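You operate a simulated robot arm through the tools that you are given. There is no shell and no other tool.

You run a simulated two-armed robot. Do the job below in one go: nothing can be reset, and whatever is moved stays where it is left.

TASK
The black pump has lost its prime: bleed it and restart it.
Fine: switch off and injection valve shut first; white lever open while you hold the blue button, shut after; valve open, switch on.
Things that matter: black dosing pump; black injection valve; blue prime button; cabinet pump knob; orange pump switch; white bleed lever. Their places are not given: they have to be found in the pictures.

Only the result counts: the job must be done as asked and must still hold three seconds after the hand-in. Knocking over, shifting, dropping, spilling or breaking anything else fails it.

THE ROBOT
Two 7-joint arms with two-finger parallel grippers on one trunk that stands fixed in place. Base frame: the origin is at the foot of the trunk, x ahead of it, y to its left, z up. Lengths are in m, angles in degrees, forces in N, time in s.
The left shoulder is at [0.11, 0.169, 1.396], the right one opposite. With the tool pointing down near the work surface each hand reaches from about 0.1 to 0.56 m from the base axis, measured 20 degrees to its own side. Payload 1.57 kg a hand.
The TCP of each hand is the grasp point between the finger pads, 0.03 m short of the fingertips. In the tool frame z runs along the fingers and y along their closing line. The gripper opens to 0.08 m. The fingers are 0.017 m wide and 0.012 m thick; the gripper's body (0.04 by 0.082 m) begins 0.08 m behind the TCP.
Orientation is that of the tool frame in the base frame, as [roll, pitch, yaw] about the fixed x, y, z axes, in that order (R = Rz(yaw) Ry(pitch) Rx(roll)). With the fingers straight down and closing along the base's y, the tool's x points along the base's -x, its y along +y and its z along -z.

THE INTERFACE
- The arms move only by the tool jog_arm. It takes "left_plan", "right_plan" or both (then of equal length, played together; a hand with none holds still); each is a list of rows, each a list of 7 numbers: the shift along the tool's x, y, z in m, then the turn, a rotation vector about the tool's x, y, z in degrees, then the gripper command, from -1 (shut) to 1 (fully open), values between in proportion. In form: [[tx, ty, tz, rx, ry, rz, jaw], ...]. A call has 1 to 20 rows; each row shifts and turns the commanded pose from where the row before left it, along the tool's axes as they then stand. A row lasts 0.2 s, in which the tool goes at most 0.05 m and 8.6 degrees; a call with a longer step from one row to the next is refused whole, and so is a gripper value outside its range. A pose out of reach is approached as far as the arm can. The call stops where the force on the tool passes 90 N (or 10 N more than at its start, if that is more) or the arm is blocked; 0.2 s more then pass. Each finger travels about 0.072 m/s and halts on what it meets, pressing with about 24 N; the grip force reading is that of the motor and also rises with nothing between the fingers. The clock runs only during rows and for 0.2 s after the last one: add rows that do not move to give the fingers time. It gives the time, the measured TCP pose, the force on the tool (base axes), the opening and the grip force at its end, in the units of the frame above (readings bear some noise), with the torque about the TCP (base axes, N m) and any sound that the robot's microphone picked up, and new pictures: "views" is both (left out), scene, wrist or none (wrist: the cameras of the hands that moved).
- Cameras (640 x 400 px; columns grow to the right, rows downward): "scene" is now at [0.1489, -0.0225, 1.5716]; the picture's right is [-0.31, -0.95, 0.00], its down [-0.77, 0.25, -0.58] and it looks along [0.55, -0.18, -0.81] (base axes); focal length 319 px, centre (320, 200). "left" rides on the left gripper at [0.072, 0.007, -0.122] in its tool frame; the picture's right is [-0.09, 1.00, 0.00], its down [-0.84, -0.08, -0.54] and it looks along [-0.54, -0.05, 0.84] (tool axes); focal length 238 px, centre (320, 200). "right" rides on the right gripper at [0.072, -0.007, -0.122] in its tool frame; the picture's right is [0.09, 1.00, 0.00], its down [-0.84, 0.08, -0.54] and it looks along [-0.54, 0.05, 0.84] (tool axes); focal length 238 px, centre (320, 200).
- raise_lower(by): slides the trunk up (or, below 0, down) by that many m; the arms and the scene camera ride with it, the base frame stays. It gives what a move gives, with no picture.
- head_to(pan, tilt): turns the head with the scene camera to pan (to the left, within 86 degrees either way) and tilt (down, from -29 to 69), counted from straight ahead of the robot. It gives what a move gives, and a new picture of the scene camera.
- locate(camera, pixels): for up to 12 pixels [column, row] of the newest picture of that camera ("zoom" is the newest enlarged one), the place [x, y, z] in the base frame of the surface seen there, good to about 0.003 m. It takes no simulated time.
- close_up(camera, box): a new picture of the part [left, top, right, bottom] of that camera's present view, enlarged. It takes no simulated time.
- sign_off(): hands the job in; it is judged then, once.

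Open the grippers and draw the arms clear of the work before you hand the job in, unless the task says otherwise.

The tools are called after ">>>" as a command line: name --argument value ..., lists and objects as JSON in quotes. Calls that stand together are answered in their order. jog_arm: Moves the arms, as the interface text tells. Its arguments: {"type":"object","properties":{"left_plan":{"type":"array","items":{"type":"array","items":{"type":"number"}}},"right_plan":{"type":"array","items":{"type":"array","items":{"type":"number"}}},"views":{"type":"string","enum":["both","scene","wrist","none"]}},"required":[]} The other tools are called the same way: raise_lower (by) slides the trunk up or down; head_to (pan, tilt) turns the head that bears the scene camera; locate (camera, pixels) gives the place of the surface under pixels of a picture; close_up (camera, box) takes an enlarged picture of a part of a camera's view; sign_off () hands the job in.

At the start:

```text
t: 0.0
left_eef_pos: [0.6919, 0.1667, 1.1545]
left_tool_rot: [180.0, 0.0, -180.0]
left_ft_force: [-0.4, -0.5, 0.4]
left_wrist_torque: [0.01, 0.0, -0.04]
left_gripper_width: 0.0799
left_finger_force: 0.0
right_eef_pos: [0.5944, -0.4401, 1.0233]
right_tool_rot: [179.9, 0.0, -180.0]
right_ft_force: [0.0, -0.9, -0.5]
right_wrist_torque: [-0.03, 0.03, -0.03]
right_gripper_width: 0.0803
right_finger_force: 0.1
trunk travel left (down, up): [-0.71, 0.18]
head pan, tilt: [-17.8, 54.3]
```

scene: 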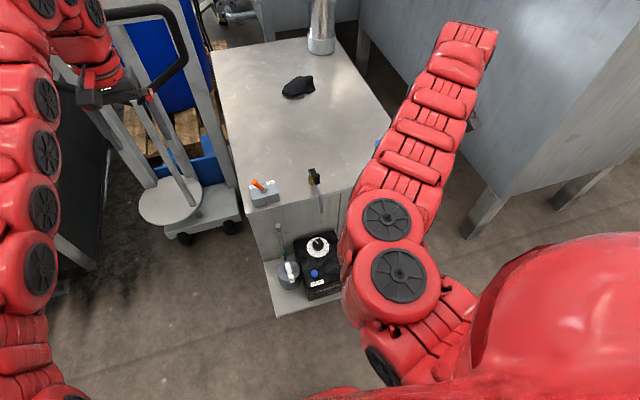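
right: 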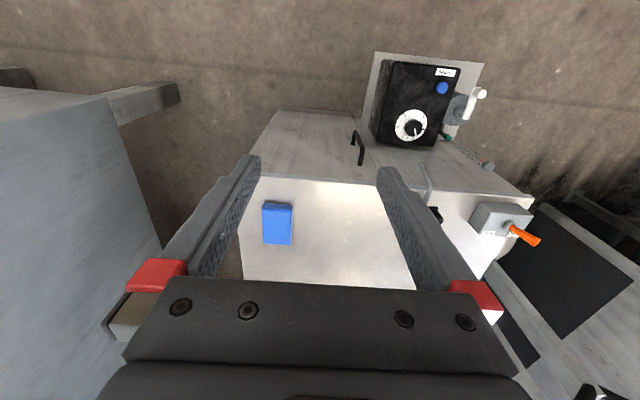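
left: 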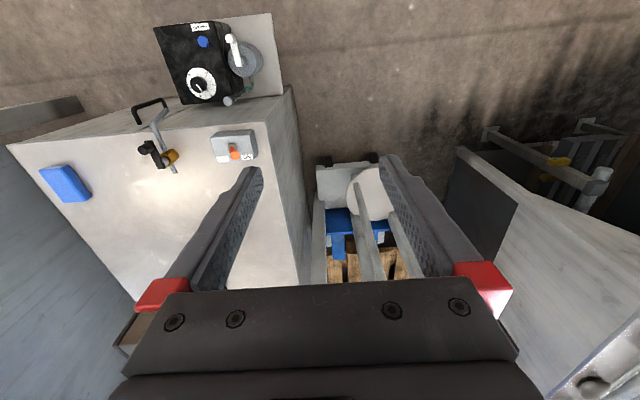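

The scene shows the cabinet with the orange switch near (263,187), the valve near (315,180), and the pump on a low shelf near (318,270). I take close-ups to see each part.

>>> close_up --camera "scene" --box '[230, 150, 370, 320]'

>>> close_up --camera "left" --box '[120, 0, 300, 200]'

>>> close_up --camera "right" --box '[340, 40, 560, 260]'

```text
2.35 times, centred on (300, 235) of scene
```

zoom: 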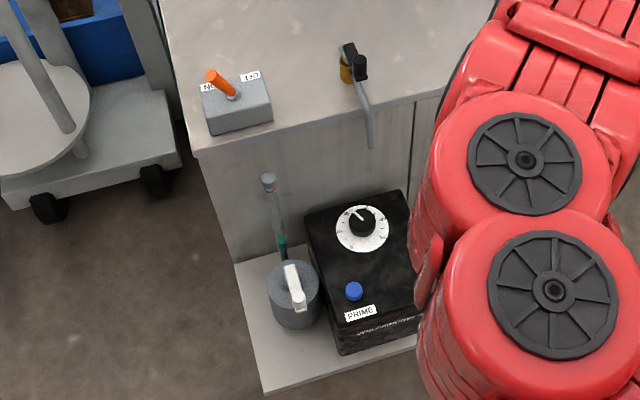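

```text
2.00 times, centred on (210, 100) of left
```

zoom: 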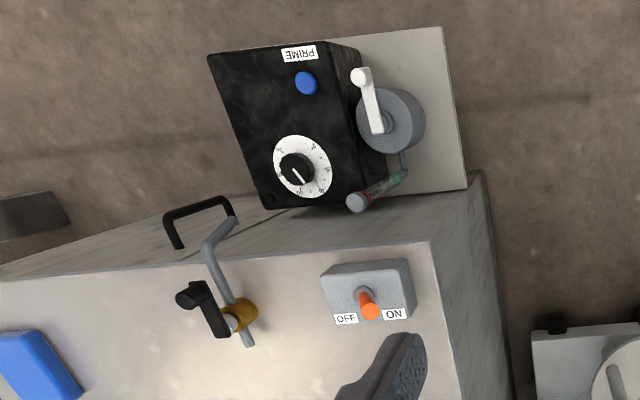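

```text
1.82 times, centred on (450, 150) of right
```

zoom: 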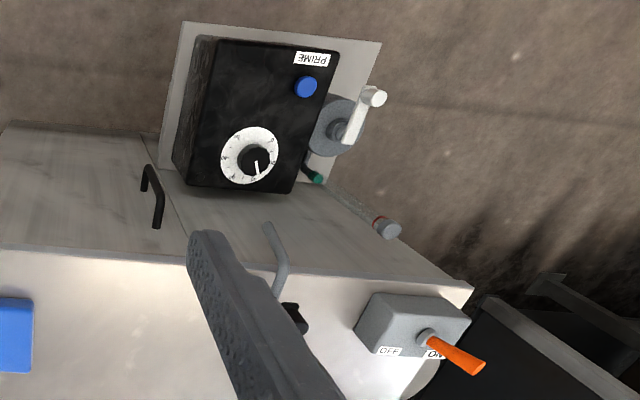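

The close-ups show the ON/OFF switch leaning to ON, the valve with a black handle, and the pump with its blue button and white lever. Now I get their places from the scene picture and the left wrist picture.

>>> locate --camera "scene" --pixels '[[257, 182], [264, 187], [252, 200], [280, 195], [318, 183], [313, 172], [321, 208], [314, 273], [318, 243], [290, 270], [294, 279], [278, 226]]'

>>> locate --camera "left" --pixels '[[203, 41], [231, 38], [237, 61], [240, 60], [201, 85], [229, 101], [234, 154], [232, 147], [150, 150], [168, 158], [145, 146], [158, 118]]'

>>> head_to --pan -10 --tilt 60

```text
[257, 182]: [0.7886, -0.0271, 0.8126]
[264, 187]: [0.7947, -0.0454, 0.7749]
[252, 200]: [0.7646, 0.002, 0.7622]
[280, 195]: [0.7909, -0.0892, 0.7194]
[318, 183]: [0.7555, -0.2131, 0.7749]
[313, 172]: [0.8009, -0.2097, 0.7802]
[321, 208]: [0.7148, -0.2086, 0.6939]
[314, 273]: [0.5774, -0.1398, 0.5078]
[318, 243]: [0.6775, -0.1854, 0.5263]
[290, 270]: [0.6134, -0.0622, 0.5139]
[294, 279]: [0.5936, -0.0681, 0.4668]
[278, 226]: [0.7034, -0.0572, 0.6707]
```

```text
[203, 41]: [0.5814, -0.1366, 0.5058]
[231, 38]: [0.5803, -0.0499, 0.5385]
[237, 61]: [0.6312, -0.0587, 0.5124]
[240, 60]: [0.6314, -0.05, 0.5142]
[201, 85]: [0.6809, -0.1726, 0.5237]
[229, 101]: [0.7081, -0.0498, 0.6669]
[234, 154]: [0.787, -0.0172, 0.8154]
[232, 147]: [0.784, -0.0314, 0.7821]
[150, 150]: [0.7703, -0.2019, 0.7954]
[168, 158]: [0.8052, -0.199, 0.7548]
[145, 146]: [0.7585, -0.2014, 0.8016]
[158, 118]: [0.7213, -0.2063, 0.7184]
```

```text
t: 0.7
left_eef_pos: [0.6914, 0.1661, 1.1525]
left_tool_rot: [180.0, 0.1, -180.0]
left_ft_force: [-0.2, 0.4, 0.1]
left_wrist_torque: [0.0, 0.02, 0.02]
left_gripper_width: 0.0797
left_finger_force: 0.1
right_eef_pos: [0.5953, -0.4419, 1.0238]
right_tool_rot: [-180.0, -0.1, 180.0]
right_ft_force: [-1.4, -0.2, 0.2]
right_wrist_torque: [0.0, -0.04, -0.01]
right_gripper_width: 0.0803
right_finger_force: 0.0
trunk travel left (down, up): [-0.71, 0.18]
head pan, tilt: [-10.0, 60.0]
```

scene: 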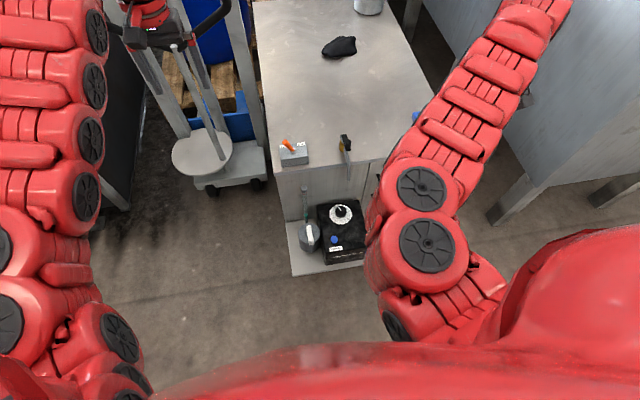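

I look closer at the valve and the switch from both the left wrist and scene views to learn the valve handle's position relative to the pipe.

>>> close_up --camera "left" --box '[120, 90, 200, 190]'

>>> close_up --camera "scene" --box '[310, 115, 380, 195]'

>>> close_up --camera "left" --box '[150, 10, 290, 110]'

>>> close_up --camera "scene" --box '[280, 180, 380, 280]'

```text
4.00 times, centred on (160, 140) of left
```

zoom: 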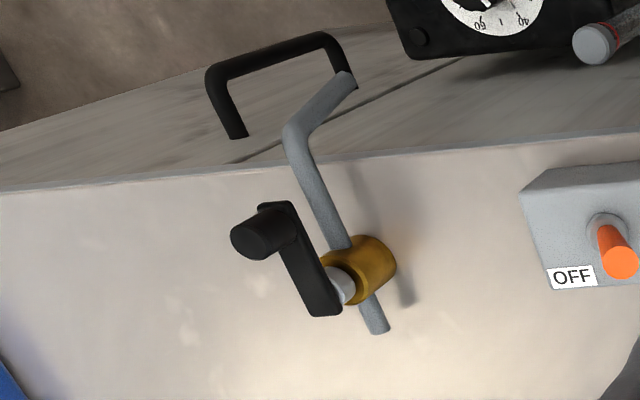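

```text
5.00 times, centred on (345, 155) of scene
```

zoom: 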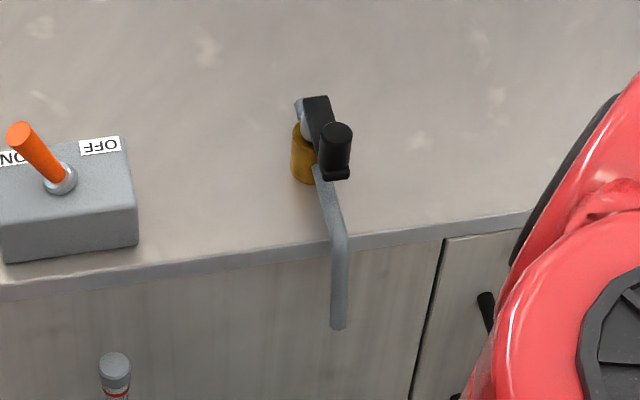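

```text
4.00 times, centred on (220, 60) of left
```

zoom: 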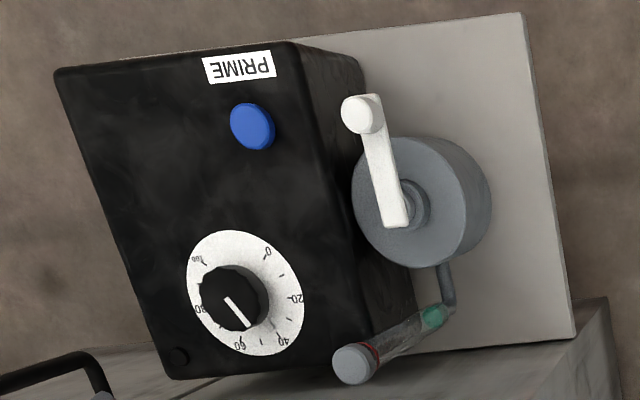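

```text
4.00 times, centred on (330, 230) of scene
```

zoom: 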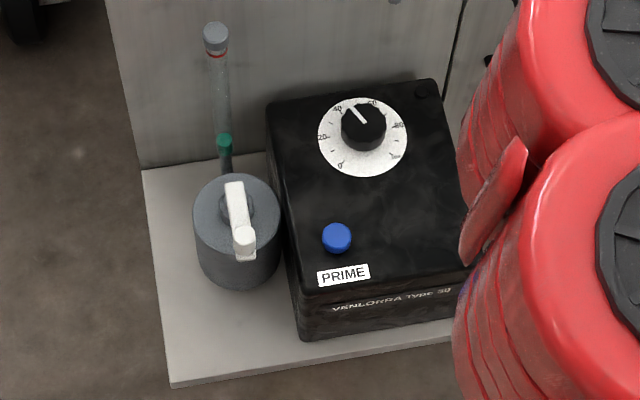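

The valve's black crank with a peg points along the pipe toward the robot (open), and the bleed lever similarly points toward the robot. I measure the cabinet edges, box tops and small parts before moving.

>>> locate --camera "right" --pixels '[[262, 178], [278, 225], [350, 200], [275, 110], [530, 195], [500, 260], [480, 220], [520, 210], [390, 60], [480, 62], [360, 148], [440, 88]]'

>>> locate --camera "scene" --pixels '[[284, 141], [291, 149], [284, 155], [305, 152], [348, 141], [345, 135], [347, 147], [344, 150], [305, 300], [291, 262], [340, 217], [310, 228]]'

```text
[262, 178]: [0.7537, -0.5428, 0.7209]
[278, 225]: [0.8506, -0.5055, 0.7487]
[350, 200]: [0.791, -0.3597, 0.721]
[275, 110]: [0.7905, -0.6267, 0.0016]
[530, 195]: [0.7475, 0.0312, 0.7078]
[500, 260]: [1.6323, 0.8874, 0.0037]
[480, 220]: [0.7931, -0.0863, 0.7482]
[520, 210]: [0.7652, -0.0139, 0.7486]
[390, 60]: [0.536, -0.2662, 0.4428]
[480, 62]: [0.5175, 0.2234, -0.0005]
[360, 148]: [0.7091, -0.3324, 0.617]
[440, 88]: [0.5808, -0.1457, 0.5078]
```

```text
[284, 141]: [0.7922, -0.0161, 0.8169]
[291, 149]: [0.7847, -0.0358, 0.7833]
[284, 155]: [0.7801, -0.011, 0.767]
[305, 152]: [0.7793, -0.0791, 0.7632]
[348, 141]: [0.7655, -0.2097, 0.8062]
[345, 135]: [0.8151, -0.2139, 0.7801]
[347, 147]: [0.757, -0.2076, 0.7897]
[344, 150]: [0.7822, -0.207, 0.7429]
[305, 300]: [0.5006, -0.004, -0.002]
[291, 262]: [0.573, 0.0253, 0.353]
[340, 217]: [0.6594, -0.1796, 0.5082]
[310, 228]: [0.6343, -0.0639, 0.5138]
```

The cabinet front is at x≈0.75 and its top at z≈0.72; switch box top ≈0.765, pump top ≈0.51. Before lowering the trunk I check the cart and things near the left hand.

>>> locate --camera "left" --pixels '[[345, 185], [375, 195], [370, 260], [400, 240], [490, 132], [550, 170], [600, 185], [470, 160], [600, 260], [430, 260], [330, 240], [390, 215]]'

>>> locate --camera "scene" --pixels '[[150, 45], [185, 60], [222, 12], [200, 85], [215, 155], [175, 155], [130, 45], [110, 150], [190, 140], [240, 100], [265, 185], [255, 60]]'

```text
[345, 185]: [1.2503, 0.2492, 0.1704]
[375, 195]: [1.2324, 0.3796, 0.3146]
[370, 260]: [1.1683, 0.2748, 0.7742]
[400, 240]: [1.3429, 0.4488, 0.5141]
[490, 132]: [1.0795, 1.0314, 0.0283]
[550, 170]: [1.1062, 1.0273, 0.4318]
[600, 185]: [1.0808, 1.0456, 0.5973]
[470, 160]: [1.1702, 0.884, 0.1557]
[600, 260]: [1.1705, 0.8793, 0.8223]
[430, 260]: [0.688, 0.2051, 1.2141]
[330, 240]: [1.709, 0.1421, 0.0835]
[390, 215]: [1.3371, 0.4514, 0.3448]
```

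```text
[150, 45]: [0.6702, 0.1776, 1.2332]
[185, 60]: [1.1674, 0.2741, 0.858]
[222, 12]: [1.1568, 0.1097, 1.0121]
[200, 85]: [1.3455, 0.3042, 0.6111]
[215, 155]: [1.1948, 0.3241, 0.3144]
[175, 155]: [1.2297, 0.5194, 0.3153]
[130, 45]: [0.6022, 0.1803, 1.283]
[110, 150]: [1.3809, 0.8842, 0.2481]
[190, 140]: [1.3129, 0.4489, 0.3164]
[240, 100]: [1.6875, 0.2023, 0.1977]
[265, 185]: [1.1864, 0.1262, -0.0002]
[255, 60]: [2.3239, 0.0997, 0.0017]
```

Nothing stands near the hands in front of the cabinet (cart is beyond x≈1.1). I lower the trunk by 0.25 m to bring the shoulders nearer to the switch and valve height.

>>> raise_lower --by -0.25

```text
t: 3.3
left_eef_pos: [0.6923, 0.1665, 0.9037]
left_tool_rot: [-180.0, 0.0, 180.0]
left_ft_force: [0.4, 0.5, 0.0]
left_wrist_torque: [-0.02, -0.03, 0.06]
left_gripper_width: 0.0802
left_finger_force: 0.0
right_eef_pos: [0.5945, -0.4403, 0.7739]
right_tool_rot: [-179.9, 0.1, 180.0]
right_ft_force: [-0.2, 0.5, 0.3]
right_wrist_torque: [0.0, -0.02, -0.03]
right_gripper_width: 0.0797
right_finger_force: 0.0
trunk travel left (down, up): [-0.46, 0.43]
head pan, tilt: [-10.0, 60.0]
```

Trunk is down 0.25 m and both hands are free. I close the left gripper and move it toward the +y side of the switch, at height 0.90, to test the reach.

>>> jog_arm --left_plan '[[-0.033, -0.035, 0, 0, 0, 0, -1], [-0.033, -0.035, 0, 0, 0, 0, -1], [-0.032, -0.034, 0, 0, 0, 0, -1], [0, 0, 0, 0, 0, 0, -1]]' --views "both"

```text
t: 4.3
left_eef_pos: [0.7146, 0.1203, 0.8915]
left_tool_rot: [179.9, -0.1, 180.0]
left_ft_force: [-0.5, -0.5, -0.1]
left_wrist_torque: [0.02, -0.02, 0.0]
left_gripper_width: 0.0002
left_finger_force: 21.4
left hand out of reach, approached as far as the arm can: row 1, 2, 3
right_eef_pos: [0.5935, -0.4401, 0.7737]
right_tool_rot: [179.9, 0.0, -180.0]
right_ft_force: [0.0, 0.4, 0.0]
right_wrist_torque: [0.0, -0.01, 0.01]
right_gripper_width: 0.08
right_finger_force: 0.0
trunk travel left (down, up): [-0.46, 0.43]
head pan, tilt: [-10.0, 60.0]
```

scene: 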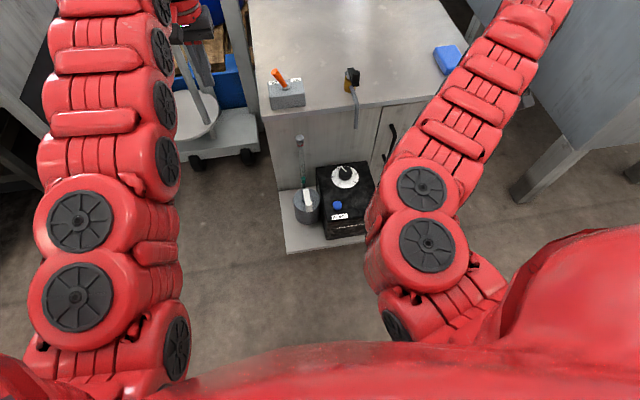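
left: 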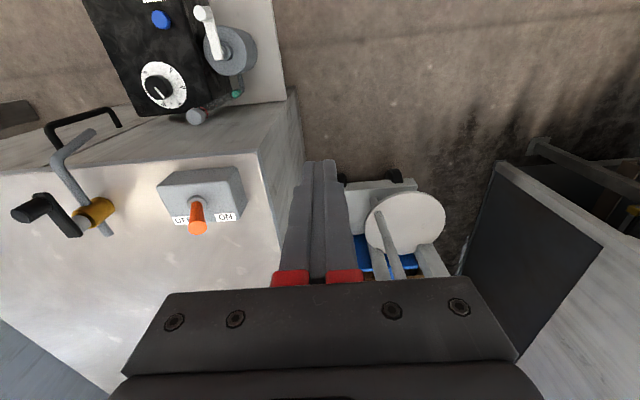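

The reach limit with the tool straight down is about x=0.71. I tilt the left tool forward (turn about tool y, −42.5°) so the fingers point forward-down, which gives more reach.

>>> jog_arm --left_plan '[[0, 0, 0, 0, -8.5, 0, -1], [0, 0, 0, 0, -8.5, 0, -1], [0, 0, 0, 0, -8.5, 0, -1], [0, 0, 0, 0, -8.5, 0, -1], [0, 0, 0, 0, -8.5, 0, -1], [0, 0, 0, 0, 0, 0, -1]]' --views "both"

```text
t: 5.7
left_eef_pos: [0.7133, 0.1218, 0.8897]
left_tool_rot: [-179.9, 42.5, -180.0]
left_ft_force: [0.4, 0.4, 0.3]
left_wrist_torque: [-0.03, 0.01, -0.01]
left_gripper_width: 0.0
left_finger_force: 21.0
right_eef_pos: [0.595, -0.4397, 0.7738]
right_tool_rot: [179.9, 0.0, 180.0]
right_ft_force: [-0.4, 0.2, 0.3]
right_wrist_torque: [-0.05, -0.02, -0.01]
right_gripper_width: 0.08
right_finger_force: 0.1
trunk travel left (down, up): [-0.46, 0.43]
head pan, tilt: [-10.0, 60.0]
```

scene: 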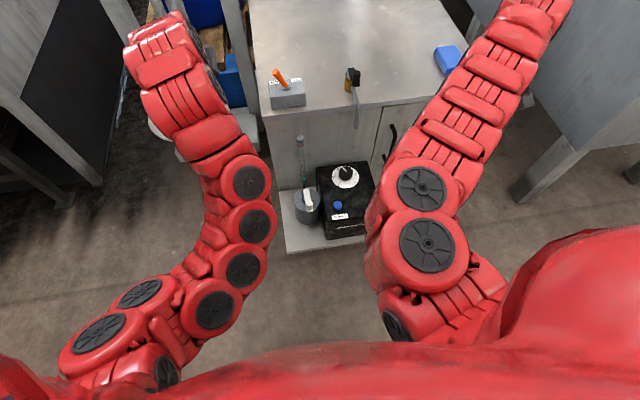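
left: 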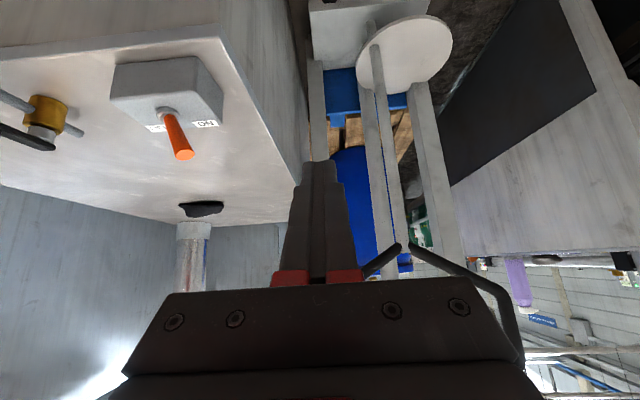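

The left tool is now pitched 42.5° and the switch is in its view at (170,130). I zoom in and locate the stick precisely.

>>> close_up --camera "left" --box '[100, 40, 240, 180]'

>>> locate --camera "left" --pixels '[[181, 152], [175, 138], [167, 115], [185, 157], [150, 128], [205, 124], [115, 97], [222, 95], [200, 62], [165, 110]]'

```text
2.86 times, centred on (170, 110) of left
```

zoom: 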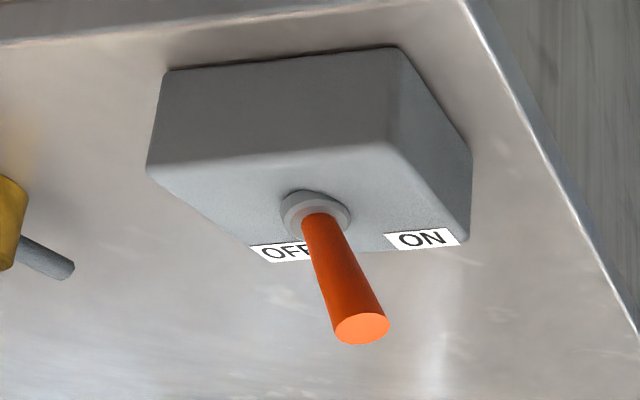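

```text
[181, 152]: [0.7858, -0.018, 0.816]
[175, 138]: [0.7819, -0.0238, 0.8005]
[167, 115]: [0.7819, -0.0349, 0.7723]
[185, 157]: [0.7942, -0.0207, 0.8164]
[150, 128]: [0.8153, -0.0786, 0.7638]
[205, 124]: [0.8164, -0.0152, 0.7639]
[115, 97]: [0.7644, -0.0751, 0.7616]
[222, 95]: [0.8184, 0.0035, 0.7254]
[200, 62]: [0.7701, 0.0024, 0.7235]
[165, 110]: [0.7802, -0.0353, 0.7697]
```

Stick: base about (0.787,−0.040,0.765), tip (0.79,−0.019,0.816), leaning to ON. I move the closed left fingers to its +y side at TCP (0.778, 0.03, 0.816).

>>> jog_arm --left_plan '[[0, -0.045, 0, 0, 0, 0, -1], [0, -0.045, 0, 0, 0, 0, -1], [0.001, 0, 0.049, 0, 0, 0, -1], [0.001, 0, 0.049, 0, 0, 0, -1], [0, 0, 0, 0, 0, 0, -1]]' --views "wrist"

```text
t: 6.9
left_eef_pos: [0.7778, 0.0319, 0.815]
left_tool_rot: [-179.9, 42.4, -179.9]
left_ft_force: [-0.7, 0.1, -1.2]
left_wrist_torque: [-0.02, 0.0, 0.01]
left_gripper_width: 0.0003
left_finger_force: 21.1
right_eef_pos: [0.5947, -0.4409, 0.7736]
right_tool_rot: [180.0, 0.0, -180.0]
right_ft_force: [0.2, -0.6, -0.3]
right_wrist_torque: [0.0, -0.02, 0.01]
right_gripper_width: 0.0802
right_finger_force: 0.1
trunk travel left (down, up): [-0.46, 0.43]
head pan, tilt: [-10.0, 60.0]
```

left: 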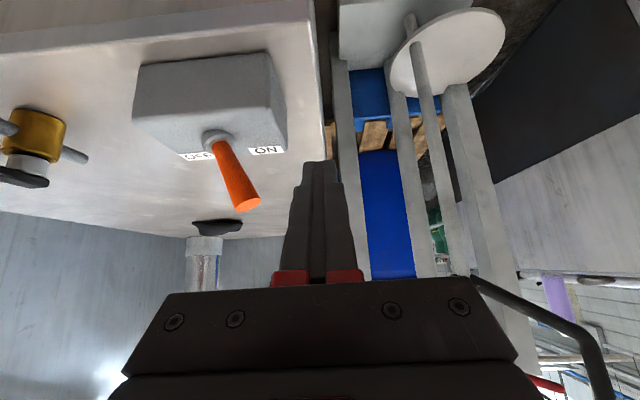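

The closed fingers are beside the stick (tip at (247,203) in the left view). I push slowly toward −y (OFF side) by 0.065 m.

>>> jog_arm --left_plan '[[0, -0.015, 0, 0, 0, 0, -1], [0, -0.01, 0, 0, 0, 0, -1], [0, -0.01, 0, 0, 0, 0, -1], [0, -0.01, 0, 0, 0, 0, -1], [0, -0.01, 0, 0, 0, 0, -1], [0, -0.01, 0, 0, 0, 0, -1]]' --views "wrist"

```text
t: 8.3
left_eef_pos: [0.7788, -0.033, 0.8158]
left_tool_rot: [179.8, 42.5, -179.8]
left_ft_force: [-0.8, 3.5, 0.9]
left_wrist_torque: [0.14, 0.0, 0.07]
left_gripper_width: 0.0
left_finger_force: 21.7
right_eef_pos: [0.595, -0.4391, 0.7738]
right_tool_rot: [-180.0, -0.1, 179.9]
right_ft_force: [0.3, -0.3, -0.5]
right_wrist_torque: [0.01, 0.04, 0.0]
right_gripper_width: 0.0798
right_finger_force: 0.0
trunk travel left (down, up): [-0.46, 0.43]
head pan, tilt: [-10.0, 60.0]
```

left: 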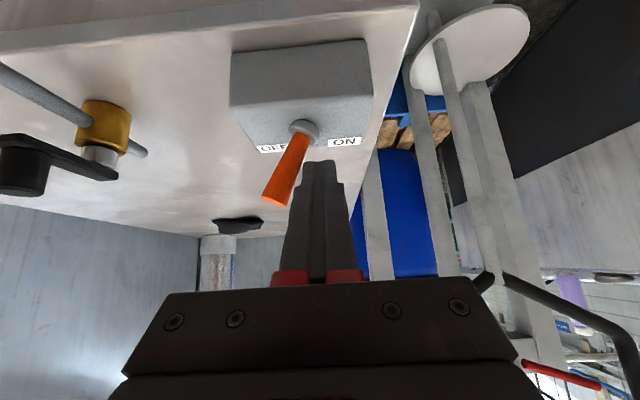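

The stick has moved to the OFF side (tip at (277,197)) with about 3.5 N. I push a further 0.018 m to make sure it seats, then look.

>>> jog_arm --left_plan '[[0, -0.006, 0, 0, 0, 0, -1], [0, -0.006, 0, 0, 0, 0, -1], [0, -0.006, 0, 0, 0, 0, -1]]' --views "wrist"

```text
t: 9.1
left_eef_pos: [0.7815, -0.0359, 0.8167]
left_tool_rot: [179.3, 42.6, -179.0]
left_ft_force: [-11.6, 61.5, -2.5]
left_wrist_torque: [1.52, 0.37, 0.68]
left_gripper_width: 0.0
left_finger_force: 21.0
right_eef_pos: [0.5939, -0.4372, 0.7773]
right_tool_rot: [-179.7, 0.0, -179.9]
right_ft_force: [0.0, -0.2, 0.2]
right_wrist_torque: [0.02, -0.02, -0.01]
right_gripper_width: 0.08
right_finger_force: 0.0
trunk travel left (down, up): [-0.46, 0.43]
head pan, tilt: [-10.0, 60.0]
```

left: 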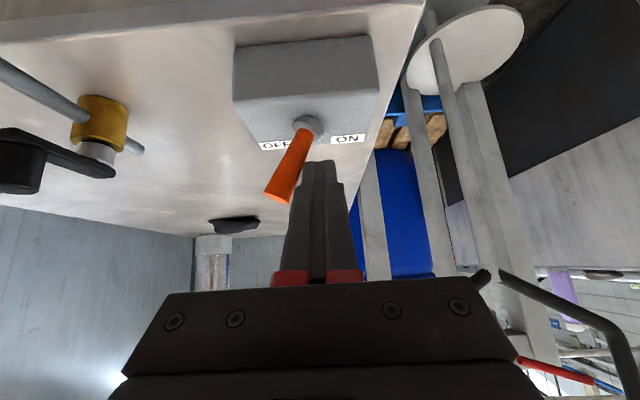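

The force rose to 61 N: the stick is against its OFF stop. I back off at once toward +y, then retreat up along the tool and look at the switch.

>>> jog_arm --left_plan '[[0, 0.02, 0, 0, 0, 0, -1], [0, 0.03, 0, 0, 0, 0, -1], [0, 0.03, -0.03, 0, 0, 0, -1], [0, 0.03, -0.04, 0, 0, 0, -1], [0, 0, 0, 0, 0, 0, -1]]' --views "both"

```text
t: 10.3
left_eef_pos: [0.7314, 0.056, 0.8674]
left_tool_rot: [180.0, 42.4, 179.9]
left_ft_force: [-0.1, 1.0, 0.2]
left_wrist_torque: [0.0, -0.04, 0.0]
left_gripper_width: 0.0
left_finger_force: 21.1
right_eef_pos: [0.5945, -0.4403, 0.773]
right_tool_rot: [180.0, 0.1, -179.9]
right_ft_force: [0.3, 0.0, 1.2]
right_wrist_torque: [0.0, 0.01, -0.02]
right_gripper_width: 0.08
right_finger_force: 0.0
trunk travel left (down, up): [-0.46, 0.43]
head pan, tilt: [-10.0, 60.0]
```

scene: 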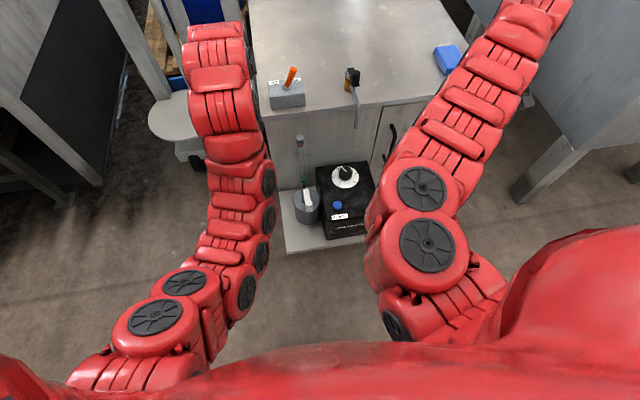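
left: 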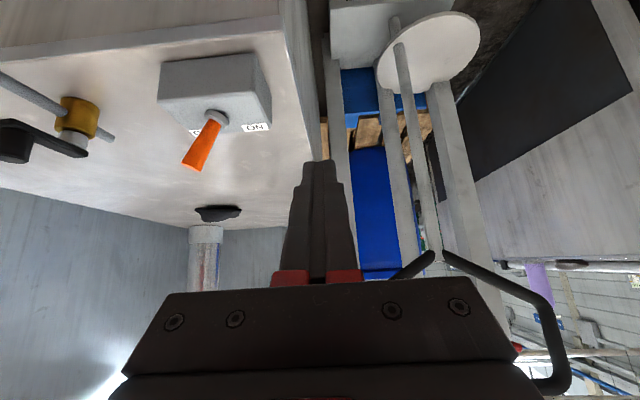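

The switch now leans to OFF (tip at (190,163) in the left view). I withdraw the left hand to the left and move the right hand (jaws closed) up and left toward the valve, then tilt it forward.

>>> jog_arm --left_plan '[[0, 0.045, -0.01, 0, 0, 0, -1], [0, 0.045, -0.01, 0, 0, 0, -1], [0, 0.045, -0.01, 0, 0, 0, -1], [0, 0, -0.03, 0, 0, 0, -1], [0, 0, 0, 0, 0, 0, -1], [0, 0, 0, 0, 0, 0, -1], [0, 0, 0, 0, 0, 0, -1], [0, 0, 0, 0, 0, 0, -1], [0, 0, 0, 0, 0, 0, -1], [0, 0, 0, 0, 0, 0, -1]]' --right_plan '[[0, 0.0, -0.035, 0, 0, 0, -1], [0, 0.02, -0.035, 0, 0, 0, -1], [0, 0.035, -0.035, 0, 0, 0, -1], [0, 0.035, -0.03, 0, 0, 0, -1], [0, 0, 0, 0, -8.5, 0, -1], [0, 0, 0, 0, -8.5, 0, -1], [0, 0, 0, 0, -8.5, 0, -1], [0, 0, 0, 0, -8.5, 0, -1], [0, 0, 0, 0, -8.5, 0, -1], [0, 0, 0, 0, 0, 0, -1]]' --views "both"

```text
t: 12.5
left_eef_pos: [0.6912, 0.1941, 0.9109]
left_tool_rot: [-180.0, 42.5, 180.0]
left_ft_force: [0.7, -0.3, 0.3]
left_wrist_torque: [-0.01, -0.02, -0.02]
left_gripper_width: 0.0001
left_finger_force: 20.7
right_eef_pos: [0.6042, -0.3543, 0.8856]
right_tool_rot: [180.0, 2.7, -180.0]
right_ft_force: [-0.2, -0.1, 0.0]
right_wrist_torque: [-0.01, 0.0, 0.02]
right_gripper_width: 0.0
right_finger_force: 21.4
right hand out of reach, approached as far as the arm can: row 4, 5, 6, 7, 8, 9
trunk travel left (down, up): [-0.46, 0.43]
head pan, tilt: [-10.0, 60.0]
```

scene: 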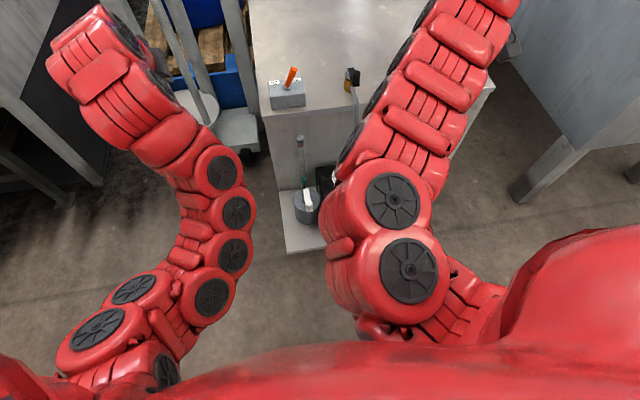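
right: 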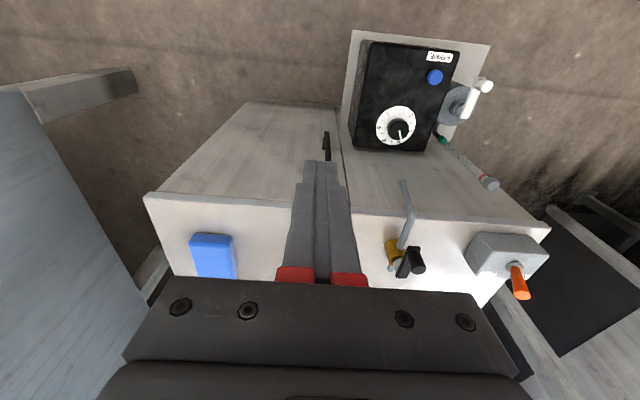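
left: 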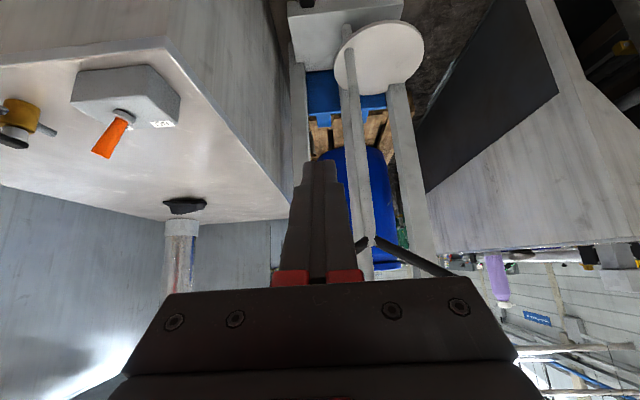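

The right hand stopped at (0.604,−0.354,0.886) untilted, short of a joint limit. I move it forward (as the left one was before tilting), then try the tilt again.

>>> jog_arm --right_plan '[[-0.045, 0.0, 0.0, 0, 0, 0, -1], [-0.045, 0.02, 0.0, 0, 0, 0, -1], [0, 0, 0, 0, 0, 0, -1]]' --views "none"

```text
t: 13.3
left_eef_pos: [0.6896, 0.1929, 0.9113]
left_tool_rot: [-179.9, 42.5, -180.0]
left_ft_force: [-0.2, 0.6, 1.0]
left_wrist_torque: [-0.03, -0.01, -0.02]
left_gripper_width: 0.0
left_finger_force: 21.5
right_eef_pos: [0.6929, -0.3336, 0.8898]
right_tool_rot: [179.9, 2.9, 179.9]
right_ft_force: [-0.8, -0.7, -0.1]
right_wrist_torque: [-0.03, -0.01, -0.02]
right_gripper_width: 0.0
right_finger_force: 21.2
trunk travel left (down, up): [-0.46, 0.43]
head pan, tilt: [-10.0, 60.0]
```

The right hand followed freely to (0.693,−0.334,0.890). Now I tilt it forward in steps.

>>> jog_arm --right_plan '[[0, 0, 0, 0, -8.0, 0, -1], [0, 0, 0, 0, -8.0, 0, -1], [0, 0, 0, 0, -8.0, 0, -1], [0, 0, 0, 0, -8.0, 0, -1], [0, 0, 0, 0, -8.0, 0, -1], [0, 0, 0, 0, 0, 0, -1]]' --views "both"

```text
t: 14.7
left_eef_pos: [0.6902, 0.1947, 0.9118]
left_tool_rot: [180.0, 42.5, 179.9]
left_ft_force: [-0.5, -0.5, -0.3]
left_wrist_torque: [0.04, -0.03, 0.03]
left_gripper_width: 0.0002
left_finger_force: 20.5
right_eef_pos: [0.7004, -0.3474, 0.8997]
right_tool_rot: [178.8, 42.0, 176.4]
right_ft_force: [1.2, 0.1, -0.1]
right_wrist_torque: [-0.04, -0.01, -0.01]
right_gripper_width: 0.0002
right_finger_force: 21.3
right hand out of reach, approached as far as the arm can: row 3
trunk travel left (down, up): [-0.46, 0.43]
head pan, tilt: [-10.0, 60.0]
```

scene: 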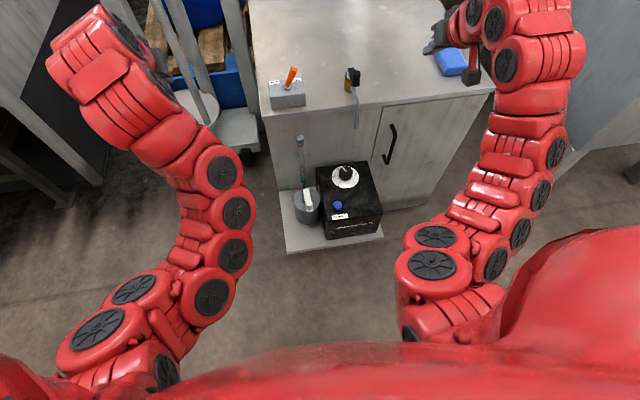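
right: 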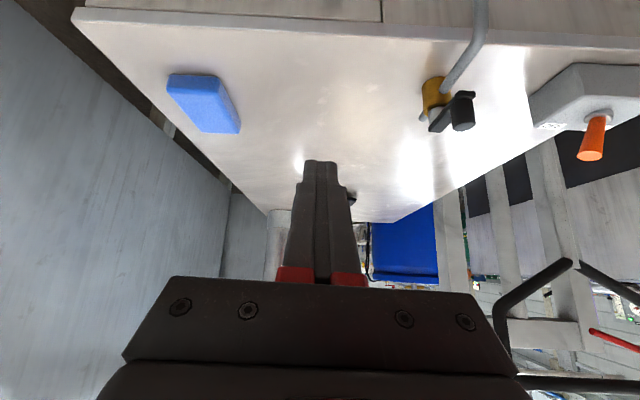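

The right arm is now in the outward-elbow posture, tilted 42°. The valve is at (445,105) in the right view; I zoom and locate it.

>>> close_up --camera "right" --box '[390, 40, 530, 160]'

>>> locate --camera "right" --pixels '[[464, 125], [463, 110], [461, 97], [453, 108], [472, 110], [440, 125], [445, 117], [433, 95], [425, 118], [470, 65], [480, 30], [468, 95]]'

>>> close_up --camera "scene" --box '[320, 50, 390, 140]'

```text
3.33 times, centred on (460, 100) of right
```

zoom: 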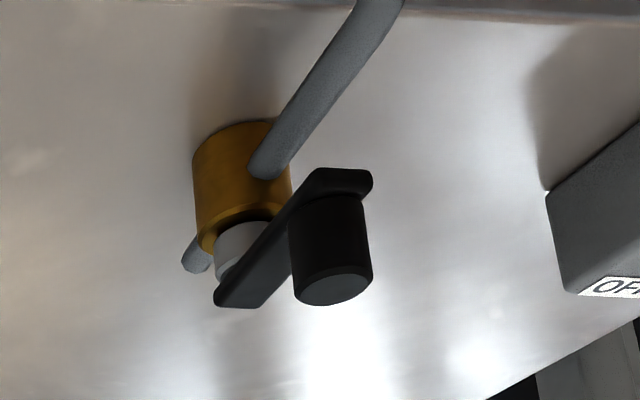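

```text
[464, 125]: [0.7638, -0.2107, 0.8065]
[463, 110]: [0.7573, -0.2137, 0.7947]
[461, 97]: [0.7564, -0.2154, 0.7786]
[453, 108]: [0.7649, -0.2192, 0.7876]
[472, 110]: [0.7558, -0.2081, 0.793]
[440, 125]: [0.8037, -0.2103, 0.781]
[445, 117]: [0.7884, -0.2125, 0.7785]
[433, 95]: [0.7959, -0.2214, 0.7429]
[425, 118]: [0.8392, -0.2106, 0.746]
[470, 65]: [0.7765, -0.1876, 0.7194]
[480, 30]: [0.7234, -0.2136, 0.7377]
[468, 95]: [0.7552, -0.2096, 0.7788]
```

```text
4.44 times, centred on (355, 95) of scene
```

zoom: 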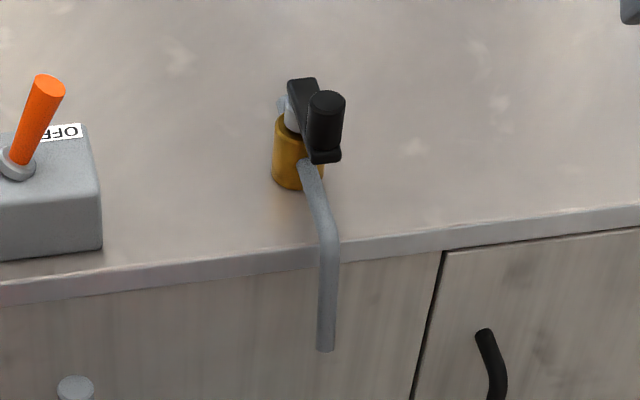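

The peg is at about (0.765,−0.212), z 0.786–0.807, hub at about (0.807,−0.212), lever in line with the pipe = open. I bring the right hand, opened to ~0.05 m, to a spot just behind and above the peg.

>>> jog_arm --right_plan '[[0, 0, 0, -2.4, 0, -2.7, 0.25], [0.0055, 0.045, 0.012, 0, 0, 0, 0.25], [0.0055, 0.045, 0.012, 0, 0, 0, 0.25], [0.0055, 0.045, 0.012, 0, 0, 0, 0.25], [0, 0, 0, 0, 0, 0, 0.25], [0, 0, 0, 0, 0, 0, 0.25]]' --views "both"

```text
t: 16.1
left_eef_pos: [0.6903, 0.1936, 0.9115]
left_tool_rot: [180.0, 42.6, 179.9]
left_ft_force: [0.3, 0.1, -0.1]
left_wrist_torque: [-0.01, 0.0, 0.0]
left_gripper_width: 0.0
left_finger_force: 21.4
right_eef_pos: [0.7097, -0.2121, 0.8619]
right_tool_rot: [178.9, 42.0, 179.9]
right_ft_force: [0.3, 0.0, -0.9]
right_wrist_torque: [0.02, -0.05, -0.01]
right_gripper_width: 0.0499
right_finger_force: 0.0
trunk travel left (down, up): [-0.46, 0.43]
head pan, tilt: [-10.0, 60.0]
```

scene: 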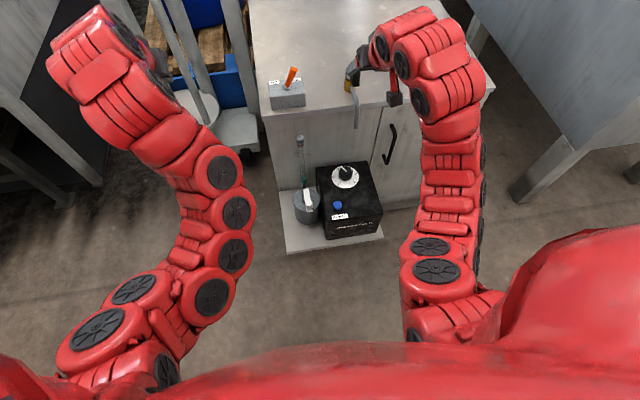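
right: 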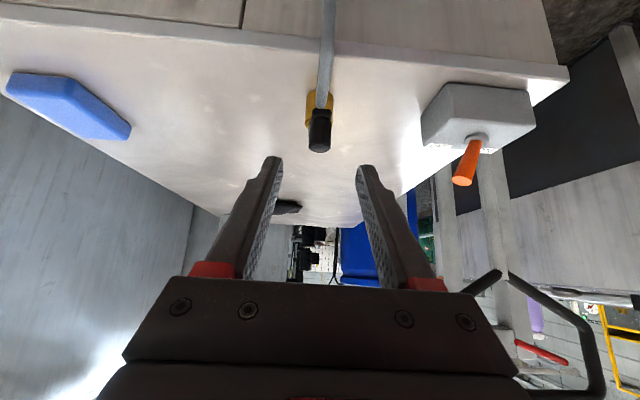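

The peg (320,130) is centred between the fingers. I recheck its place from here and then move in along the tool axis.

>>> locate --camera "right" --pixels '[[319, 148], [320, 142], [319, 130], [312, 130], [328, 130], [319, 112], [310, 100], [330, 100], [312, 120]]'

>>> close_up --camera "right" --box '[270, 60, 370, 160]'

```text
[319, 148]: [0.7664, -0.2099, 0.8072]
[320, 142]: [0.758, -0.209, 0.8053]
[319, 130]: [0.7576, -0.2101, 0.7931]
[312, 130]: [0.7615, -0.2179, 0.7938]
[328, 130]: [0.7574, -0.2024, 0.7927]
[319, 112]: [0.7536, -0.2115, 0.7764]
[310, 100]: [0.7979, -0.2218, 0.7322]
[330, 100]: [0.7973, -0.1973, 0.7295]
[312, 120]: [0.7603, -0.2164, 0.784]
```

```text
4.00 times, centred on (320, 110) of right
```

zoom: 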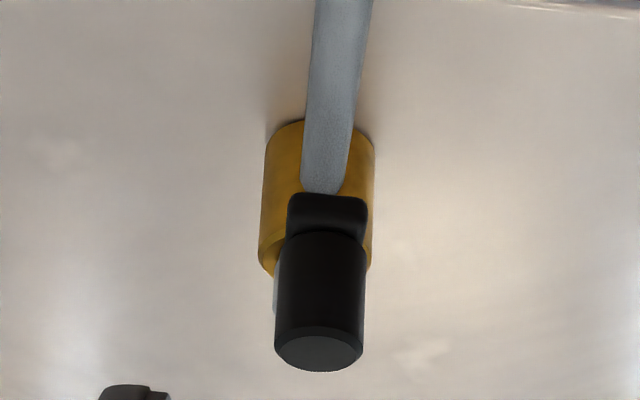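

Peg centre ≈(0.767,−0.210), radius ≈0.009. I advance 0.064 m along the tool axis and close on the peg.

>>> jog_arm --right_plan '[[-0.001, 0.001, 0.032, 0, 0, 0, 0.25], [-0.001, 0.001, 0.032, 0, 0, 0, 0.25], [0, 0, 0, 0, 0, 0, 0.25], [0, 0, 0, 0, 0, 0, -0.6], [0, 0, 0, 0, 0, 0, -1], [0, 0, 0, 0, 0, 0, -1]]' --views "both"

```text
t: 17.5
left_eef_pos: [0.691, 0.1935, 0.9129]
left_tool_rot: [180.0, 42.5, 179.9]
left_ft_force: [0.3, -0.6, 0.6]
left_wrist_torque: [0.03, 0.02, 0.01]
left_gripper_width: 0.0001
left_finger_force: 21.2
right_eef_pos: [0.754, -0.2104, 0.818]
right_tool_rot: [178.9, 41.9, -180.0]
right_ft_force: [2.9, -7.1, 0.7]
right_wrist_torque: [-0.52, -0.01, -0.18]
right_gripper_width: 0.0194
right_finger_force: 33.4
trunk travel left (down, up): [-0.46, 0.43]
head pan, tilt: [-10.0, 60.0]
```

scene: 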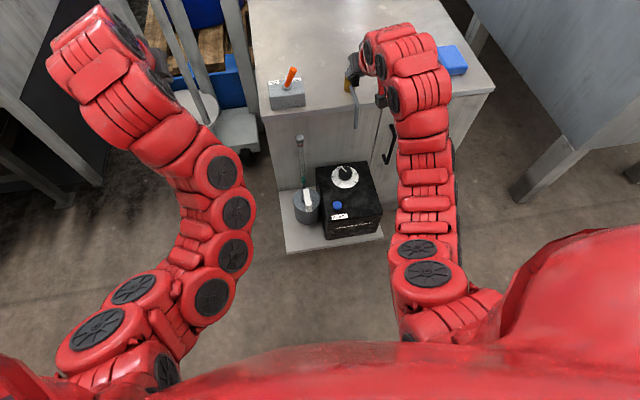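
right: 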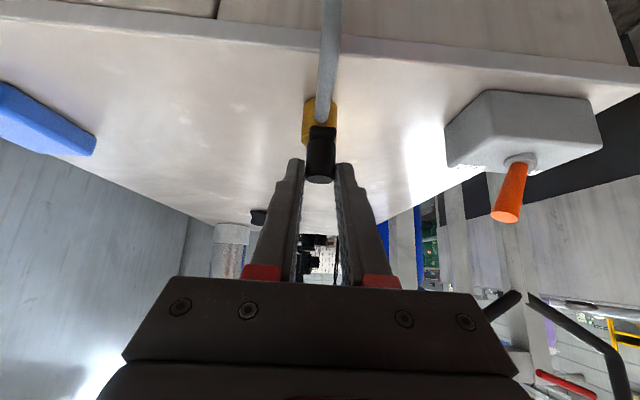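

The peg is gripped (width 0.019). I try a small arc toward +y (clockwise seen from above, the usual shut direction) and watch the force.

>>> jog_arm --right_plan '[[0, 0.004, 0, 0, 0, 0, -1], [0, 0.004, 0, 0, 0, 0, -1], [-0.0008, 0.004, 0.0007, 0, 0, 0, -1]]' --views "wrist"

```text
t: 18.3
left_eef_pos: [0.6897, 0.1887, 0.9128]
left_tool_rot: [179.5, 42.5, 179.7]
left_ft_force: [-0.4, -0.8, 0.4]
left_wrist_torque: [0.01, 0.0, -0.01]
left_gripper_width: 0.0
left_finger_force: 21.3
right_eef_pos: [0.7535, -0.21, 0.8165]
right_tool_rot: [179.3, 41.9, 179.2]
right_ft_force: [1.2, -49.9, 6.3]
right_wrist_torque: [-1.44, -0.07, -0.63]
right_gripper_width: 0.0195
right_finger_force: 33.5
trunk travel left (down, up): [-0.46, 0.43]
head pan, tilt: [-10.0, 60.0]
```

right: 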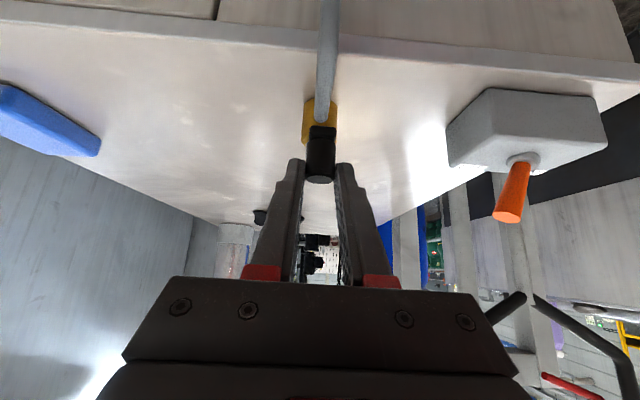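

It resists with 50 N in +y without turning, so that is its stop. I reverse and turn gently the other way (−y).

>>> jog_arm --right_plan '[[0.0008, -0.006, -0.0007, 0, 0, 0, -1], [0, -0.006, 0, 0, 0, 0, -1], [0, -0.005, 0, 0, 0, 0, -1], [-0.0008, -0.005, 0.0007, 0, 0, 0, -1]]' --views "wrist"

```text
t: 19.3
left_eef_pos: [0.6903, 0.194, 0.9114]
left_tool_rot: [-179.9, 42.5, -179.9]
left_ft_force: [-0.5, 0.2, -0.4]
left_wrist_torque: [-0.02, 0.03, -0.02]
left_gripper_width: 0.0001
left_finger_force: 21.1
right_eef_pos: [0.7546, -0.2133, 0.816]
right_tool_rot: [178.5, 41.9, -179.6]
right_ft_force: [-6.1, 7.4, -2.7]
right_wrist_torque: [-0.32, 0.21, 0.34]
right_gripper_width: 0.0199
right_finger_force: 33.7
trunk travel left (down, up): [-0.46, 0.43]
head pan, tilt: [-10.0, 60.0]
```

right: 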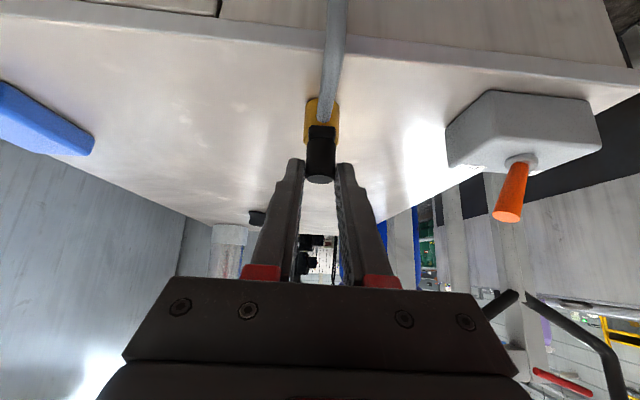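

The lever moves this way with only about 7 N. I continue along the arc toward −y up to about 50°.

>>> jog_arm --right_plan '[[-0.0011, -0.0045, 0.001, 0, 0, 0, -1], [-0.0011, -0.0033, 0.001, 0, 0, 0, -1], [-0.0012, -0.0033, 0.0011, 0, 0, 0, -1], [-0.0015, -0.003, 0.0014, 0, 0, 0, -1], [-0.0016, -0.003, 0.0014, 0, 0, 0, -1], [-0.0019, -0.0026, 0.0017, 0, 0, 0, -1], [-0.002, -0.0026, 0.0018, 0, 0, 0, -1]]' --views "wrist"

```text
t: 20.9
left_eef_pos: [0.6906, 0.1941, 0.9109]
left_tool_rot: [180.0, 42.5, 180.0]
left_ft_force: [-0.3, -0.1, 0.6]
left_wrist_torque: [0.0, -0.03, 0.0]
left_gripper_width: 0.0
left_finger_force: 21.1
right_eef_pos: [0.7713, -0.2399, 0.818]
right_tool_rot: [178.9, 42.0, 179.9]
right_ft_force: [-3.0, 7.4, -2.8]
right_wrist_torque: [0.0, -0.09, 0.36]
right_gripper_width: 0.0195
right_finger_force: 33.4
trunk travel left (down, up): [-0.46, 0.43]
head pan, tilt: [-10.0, 60.0]
```

right: 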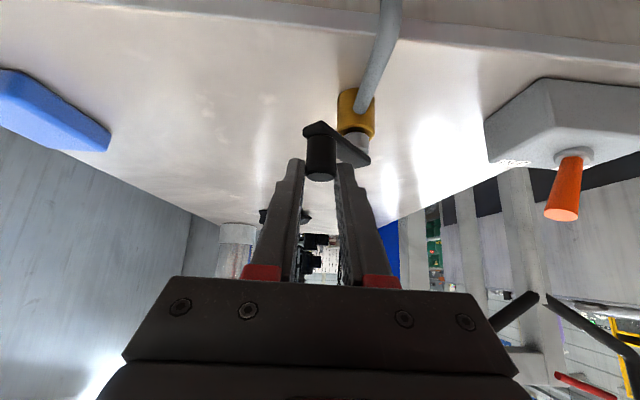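

The lever has turned roughly 50°. I continue the arc to about 90°.

>>> jog_arm --right_plan '[[-0.0022, -0.0021, 0.002, 0, 0, 0, -1], [-0.0022, -0.0021, 0.002, 0, 0, 0, -1], [-0.0025, -0.0016, 0.0022, 0, 0, 0, -1], [-0.0025, -0.0015, 0.0022, 0, 0, 0, -1], [-0.0026, -0.001, 0.0024, 0, 0, 0, -1], [-0.0026, -0.0009, 0.0024, 0, 0, 0, -1], [-0.0027, -0.0003, 0.0024, 0, 0, 0, -1], [-0.0027, -0.0003, 0.0024, 0, 0, 0, -1]]' --views "wrist"

```text
t: 22.7
left_eef_pos: [0.6894, 0.193, 0.9125]
left_tool_rot: [179.9, 42.5, 179.9]
left_ft_force: [0.3, -0.1, -0.2]
left_wrist_torque: [0.01, 0.01, -0.03]
left_gripper_width: 0.0002
left_finger_force: 21.5
right_eef_pos: [0.7955, -0.2518, 0.8169]
right_tool_rot: [178.9, 42.1, 179.8]
right_ft_force: [-8.8, -4.7, -0.9]
right_wrist_torque: [-0.12, 0.37, 0.34]
right_gripper_width: 0.0189
right_finger_force: 33.4
trunk travel left (down, up): [-0.46, 0.43]
head pan, tilt: [-10.0, 60.0]
```

right: 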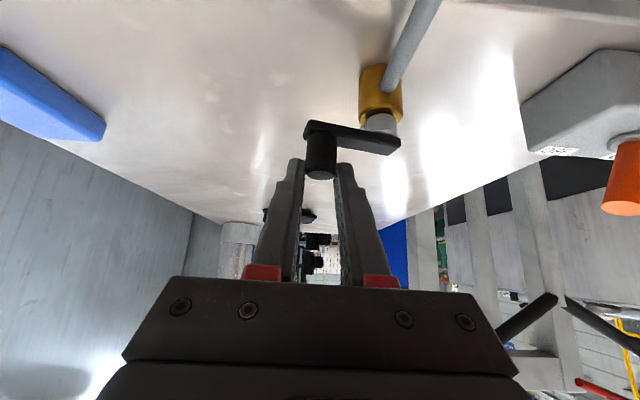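

The lever is nearly crosswise to the pipe. I push a little further in +x to find the stop.

>>> jog_arm --right_plan '[[-0.003, 0, 0.0027, 0, 0, 0, -1], [-0.003, 0, 0.0027, 0, 0, 0, -1], [-0.003, 0, 0.0027, 0, 0, 0, -1]]' --views "wrist"

```text
t: 23.5
left_eef_pos: [0.6888, 0.1905, 0.9124]
left_tool_rot: [179.9, 42.6, 179.9]
left_ft_force: [0.3, -0.8, -0.5]
left_wrist_torque: [-0.05, 0.02, -0.01]
left_gripper_width: 0.0
left_finger_force: 21.4
right_eef_pos: [0.8072, -0.2528, 0.8181]
right_tool_rot: [178.8, 41.9, 179.8]
right_ft_force: [-14.4, -12.1, 3.9]
right_wrist_torque: [-0.25, 0.41, -0.08]
right_gripper_width: 0.0195
right_finger_force: 34.1
trunk travel left (down, up): [-0.46, 0.43]
head pan, tilt: [-10.0, 60.0]
```

right: 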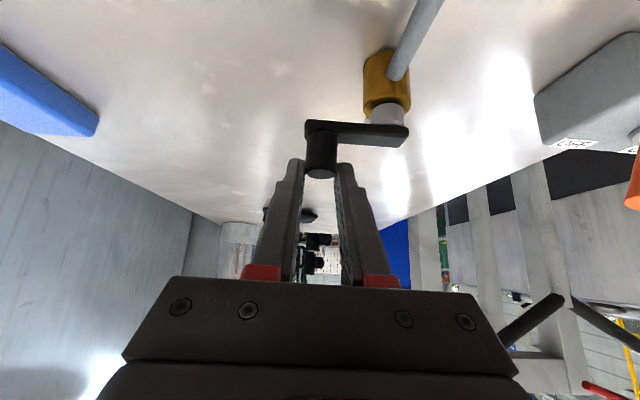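

The force has risen to 14 N and the lever looks crosswise. I locate the peg and hub to measure its angle.

>>> locate --camera "right" --pixels '[[320, 173], [320, 150], [311, 150], [395, 138], [380, 140], [350, 130], [360, 133], [385, 85], [386, 110], [425, 40]]'

>>> close_up --camera "right" --box '[280, 40, 440, 190]'

```text
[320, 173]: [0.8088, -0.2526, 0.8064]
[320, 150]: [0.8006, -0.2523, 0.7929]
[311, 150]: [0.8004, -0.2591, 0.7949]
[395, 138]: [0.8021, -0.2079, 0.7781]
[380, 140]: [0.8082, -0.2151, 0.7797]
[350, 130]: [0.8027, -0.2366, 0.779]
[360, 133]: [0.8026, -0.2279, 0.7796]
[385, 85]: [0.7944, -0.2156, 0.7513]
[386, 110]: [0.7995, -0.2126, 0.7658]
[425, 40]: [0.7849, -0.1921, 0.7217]
```

```text
2.67 times, centred on (360, 115) of right
```

zoom: 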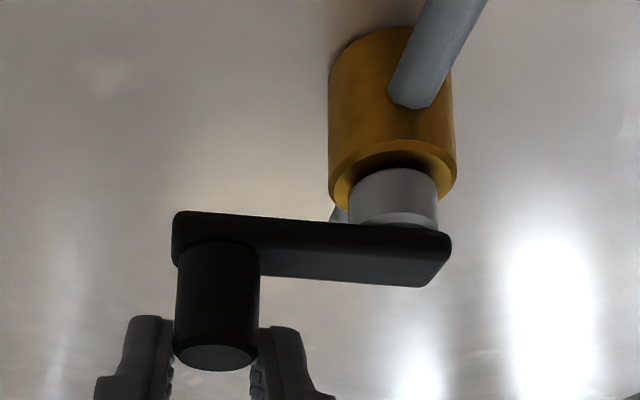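

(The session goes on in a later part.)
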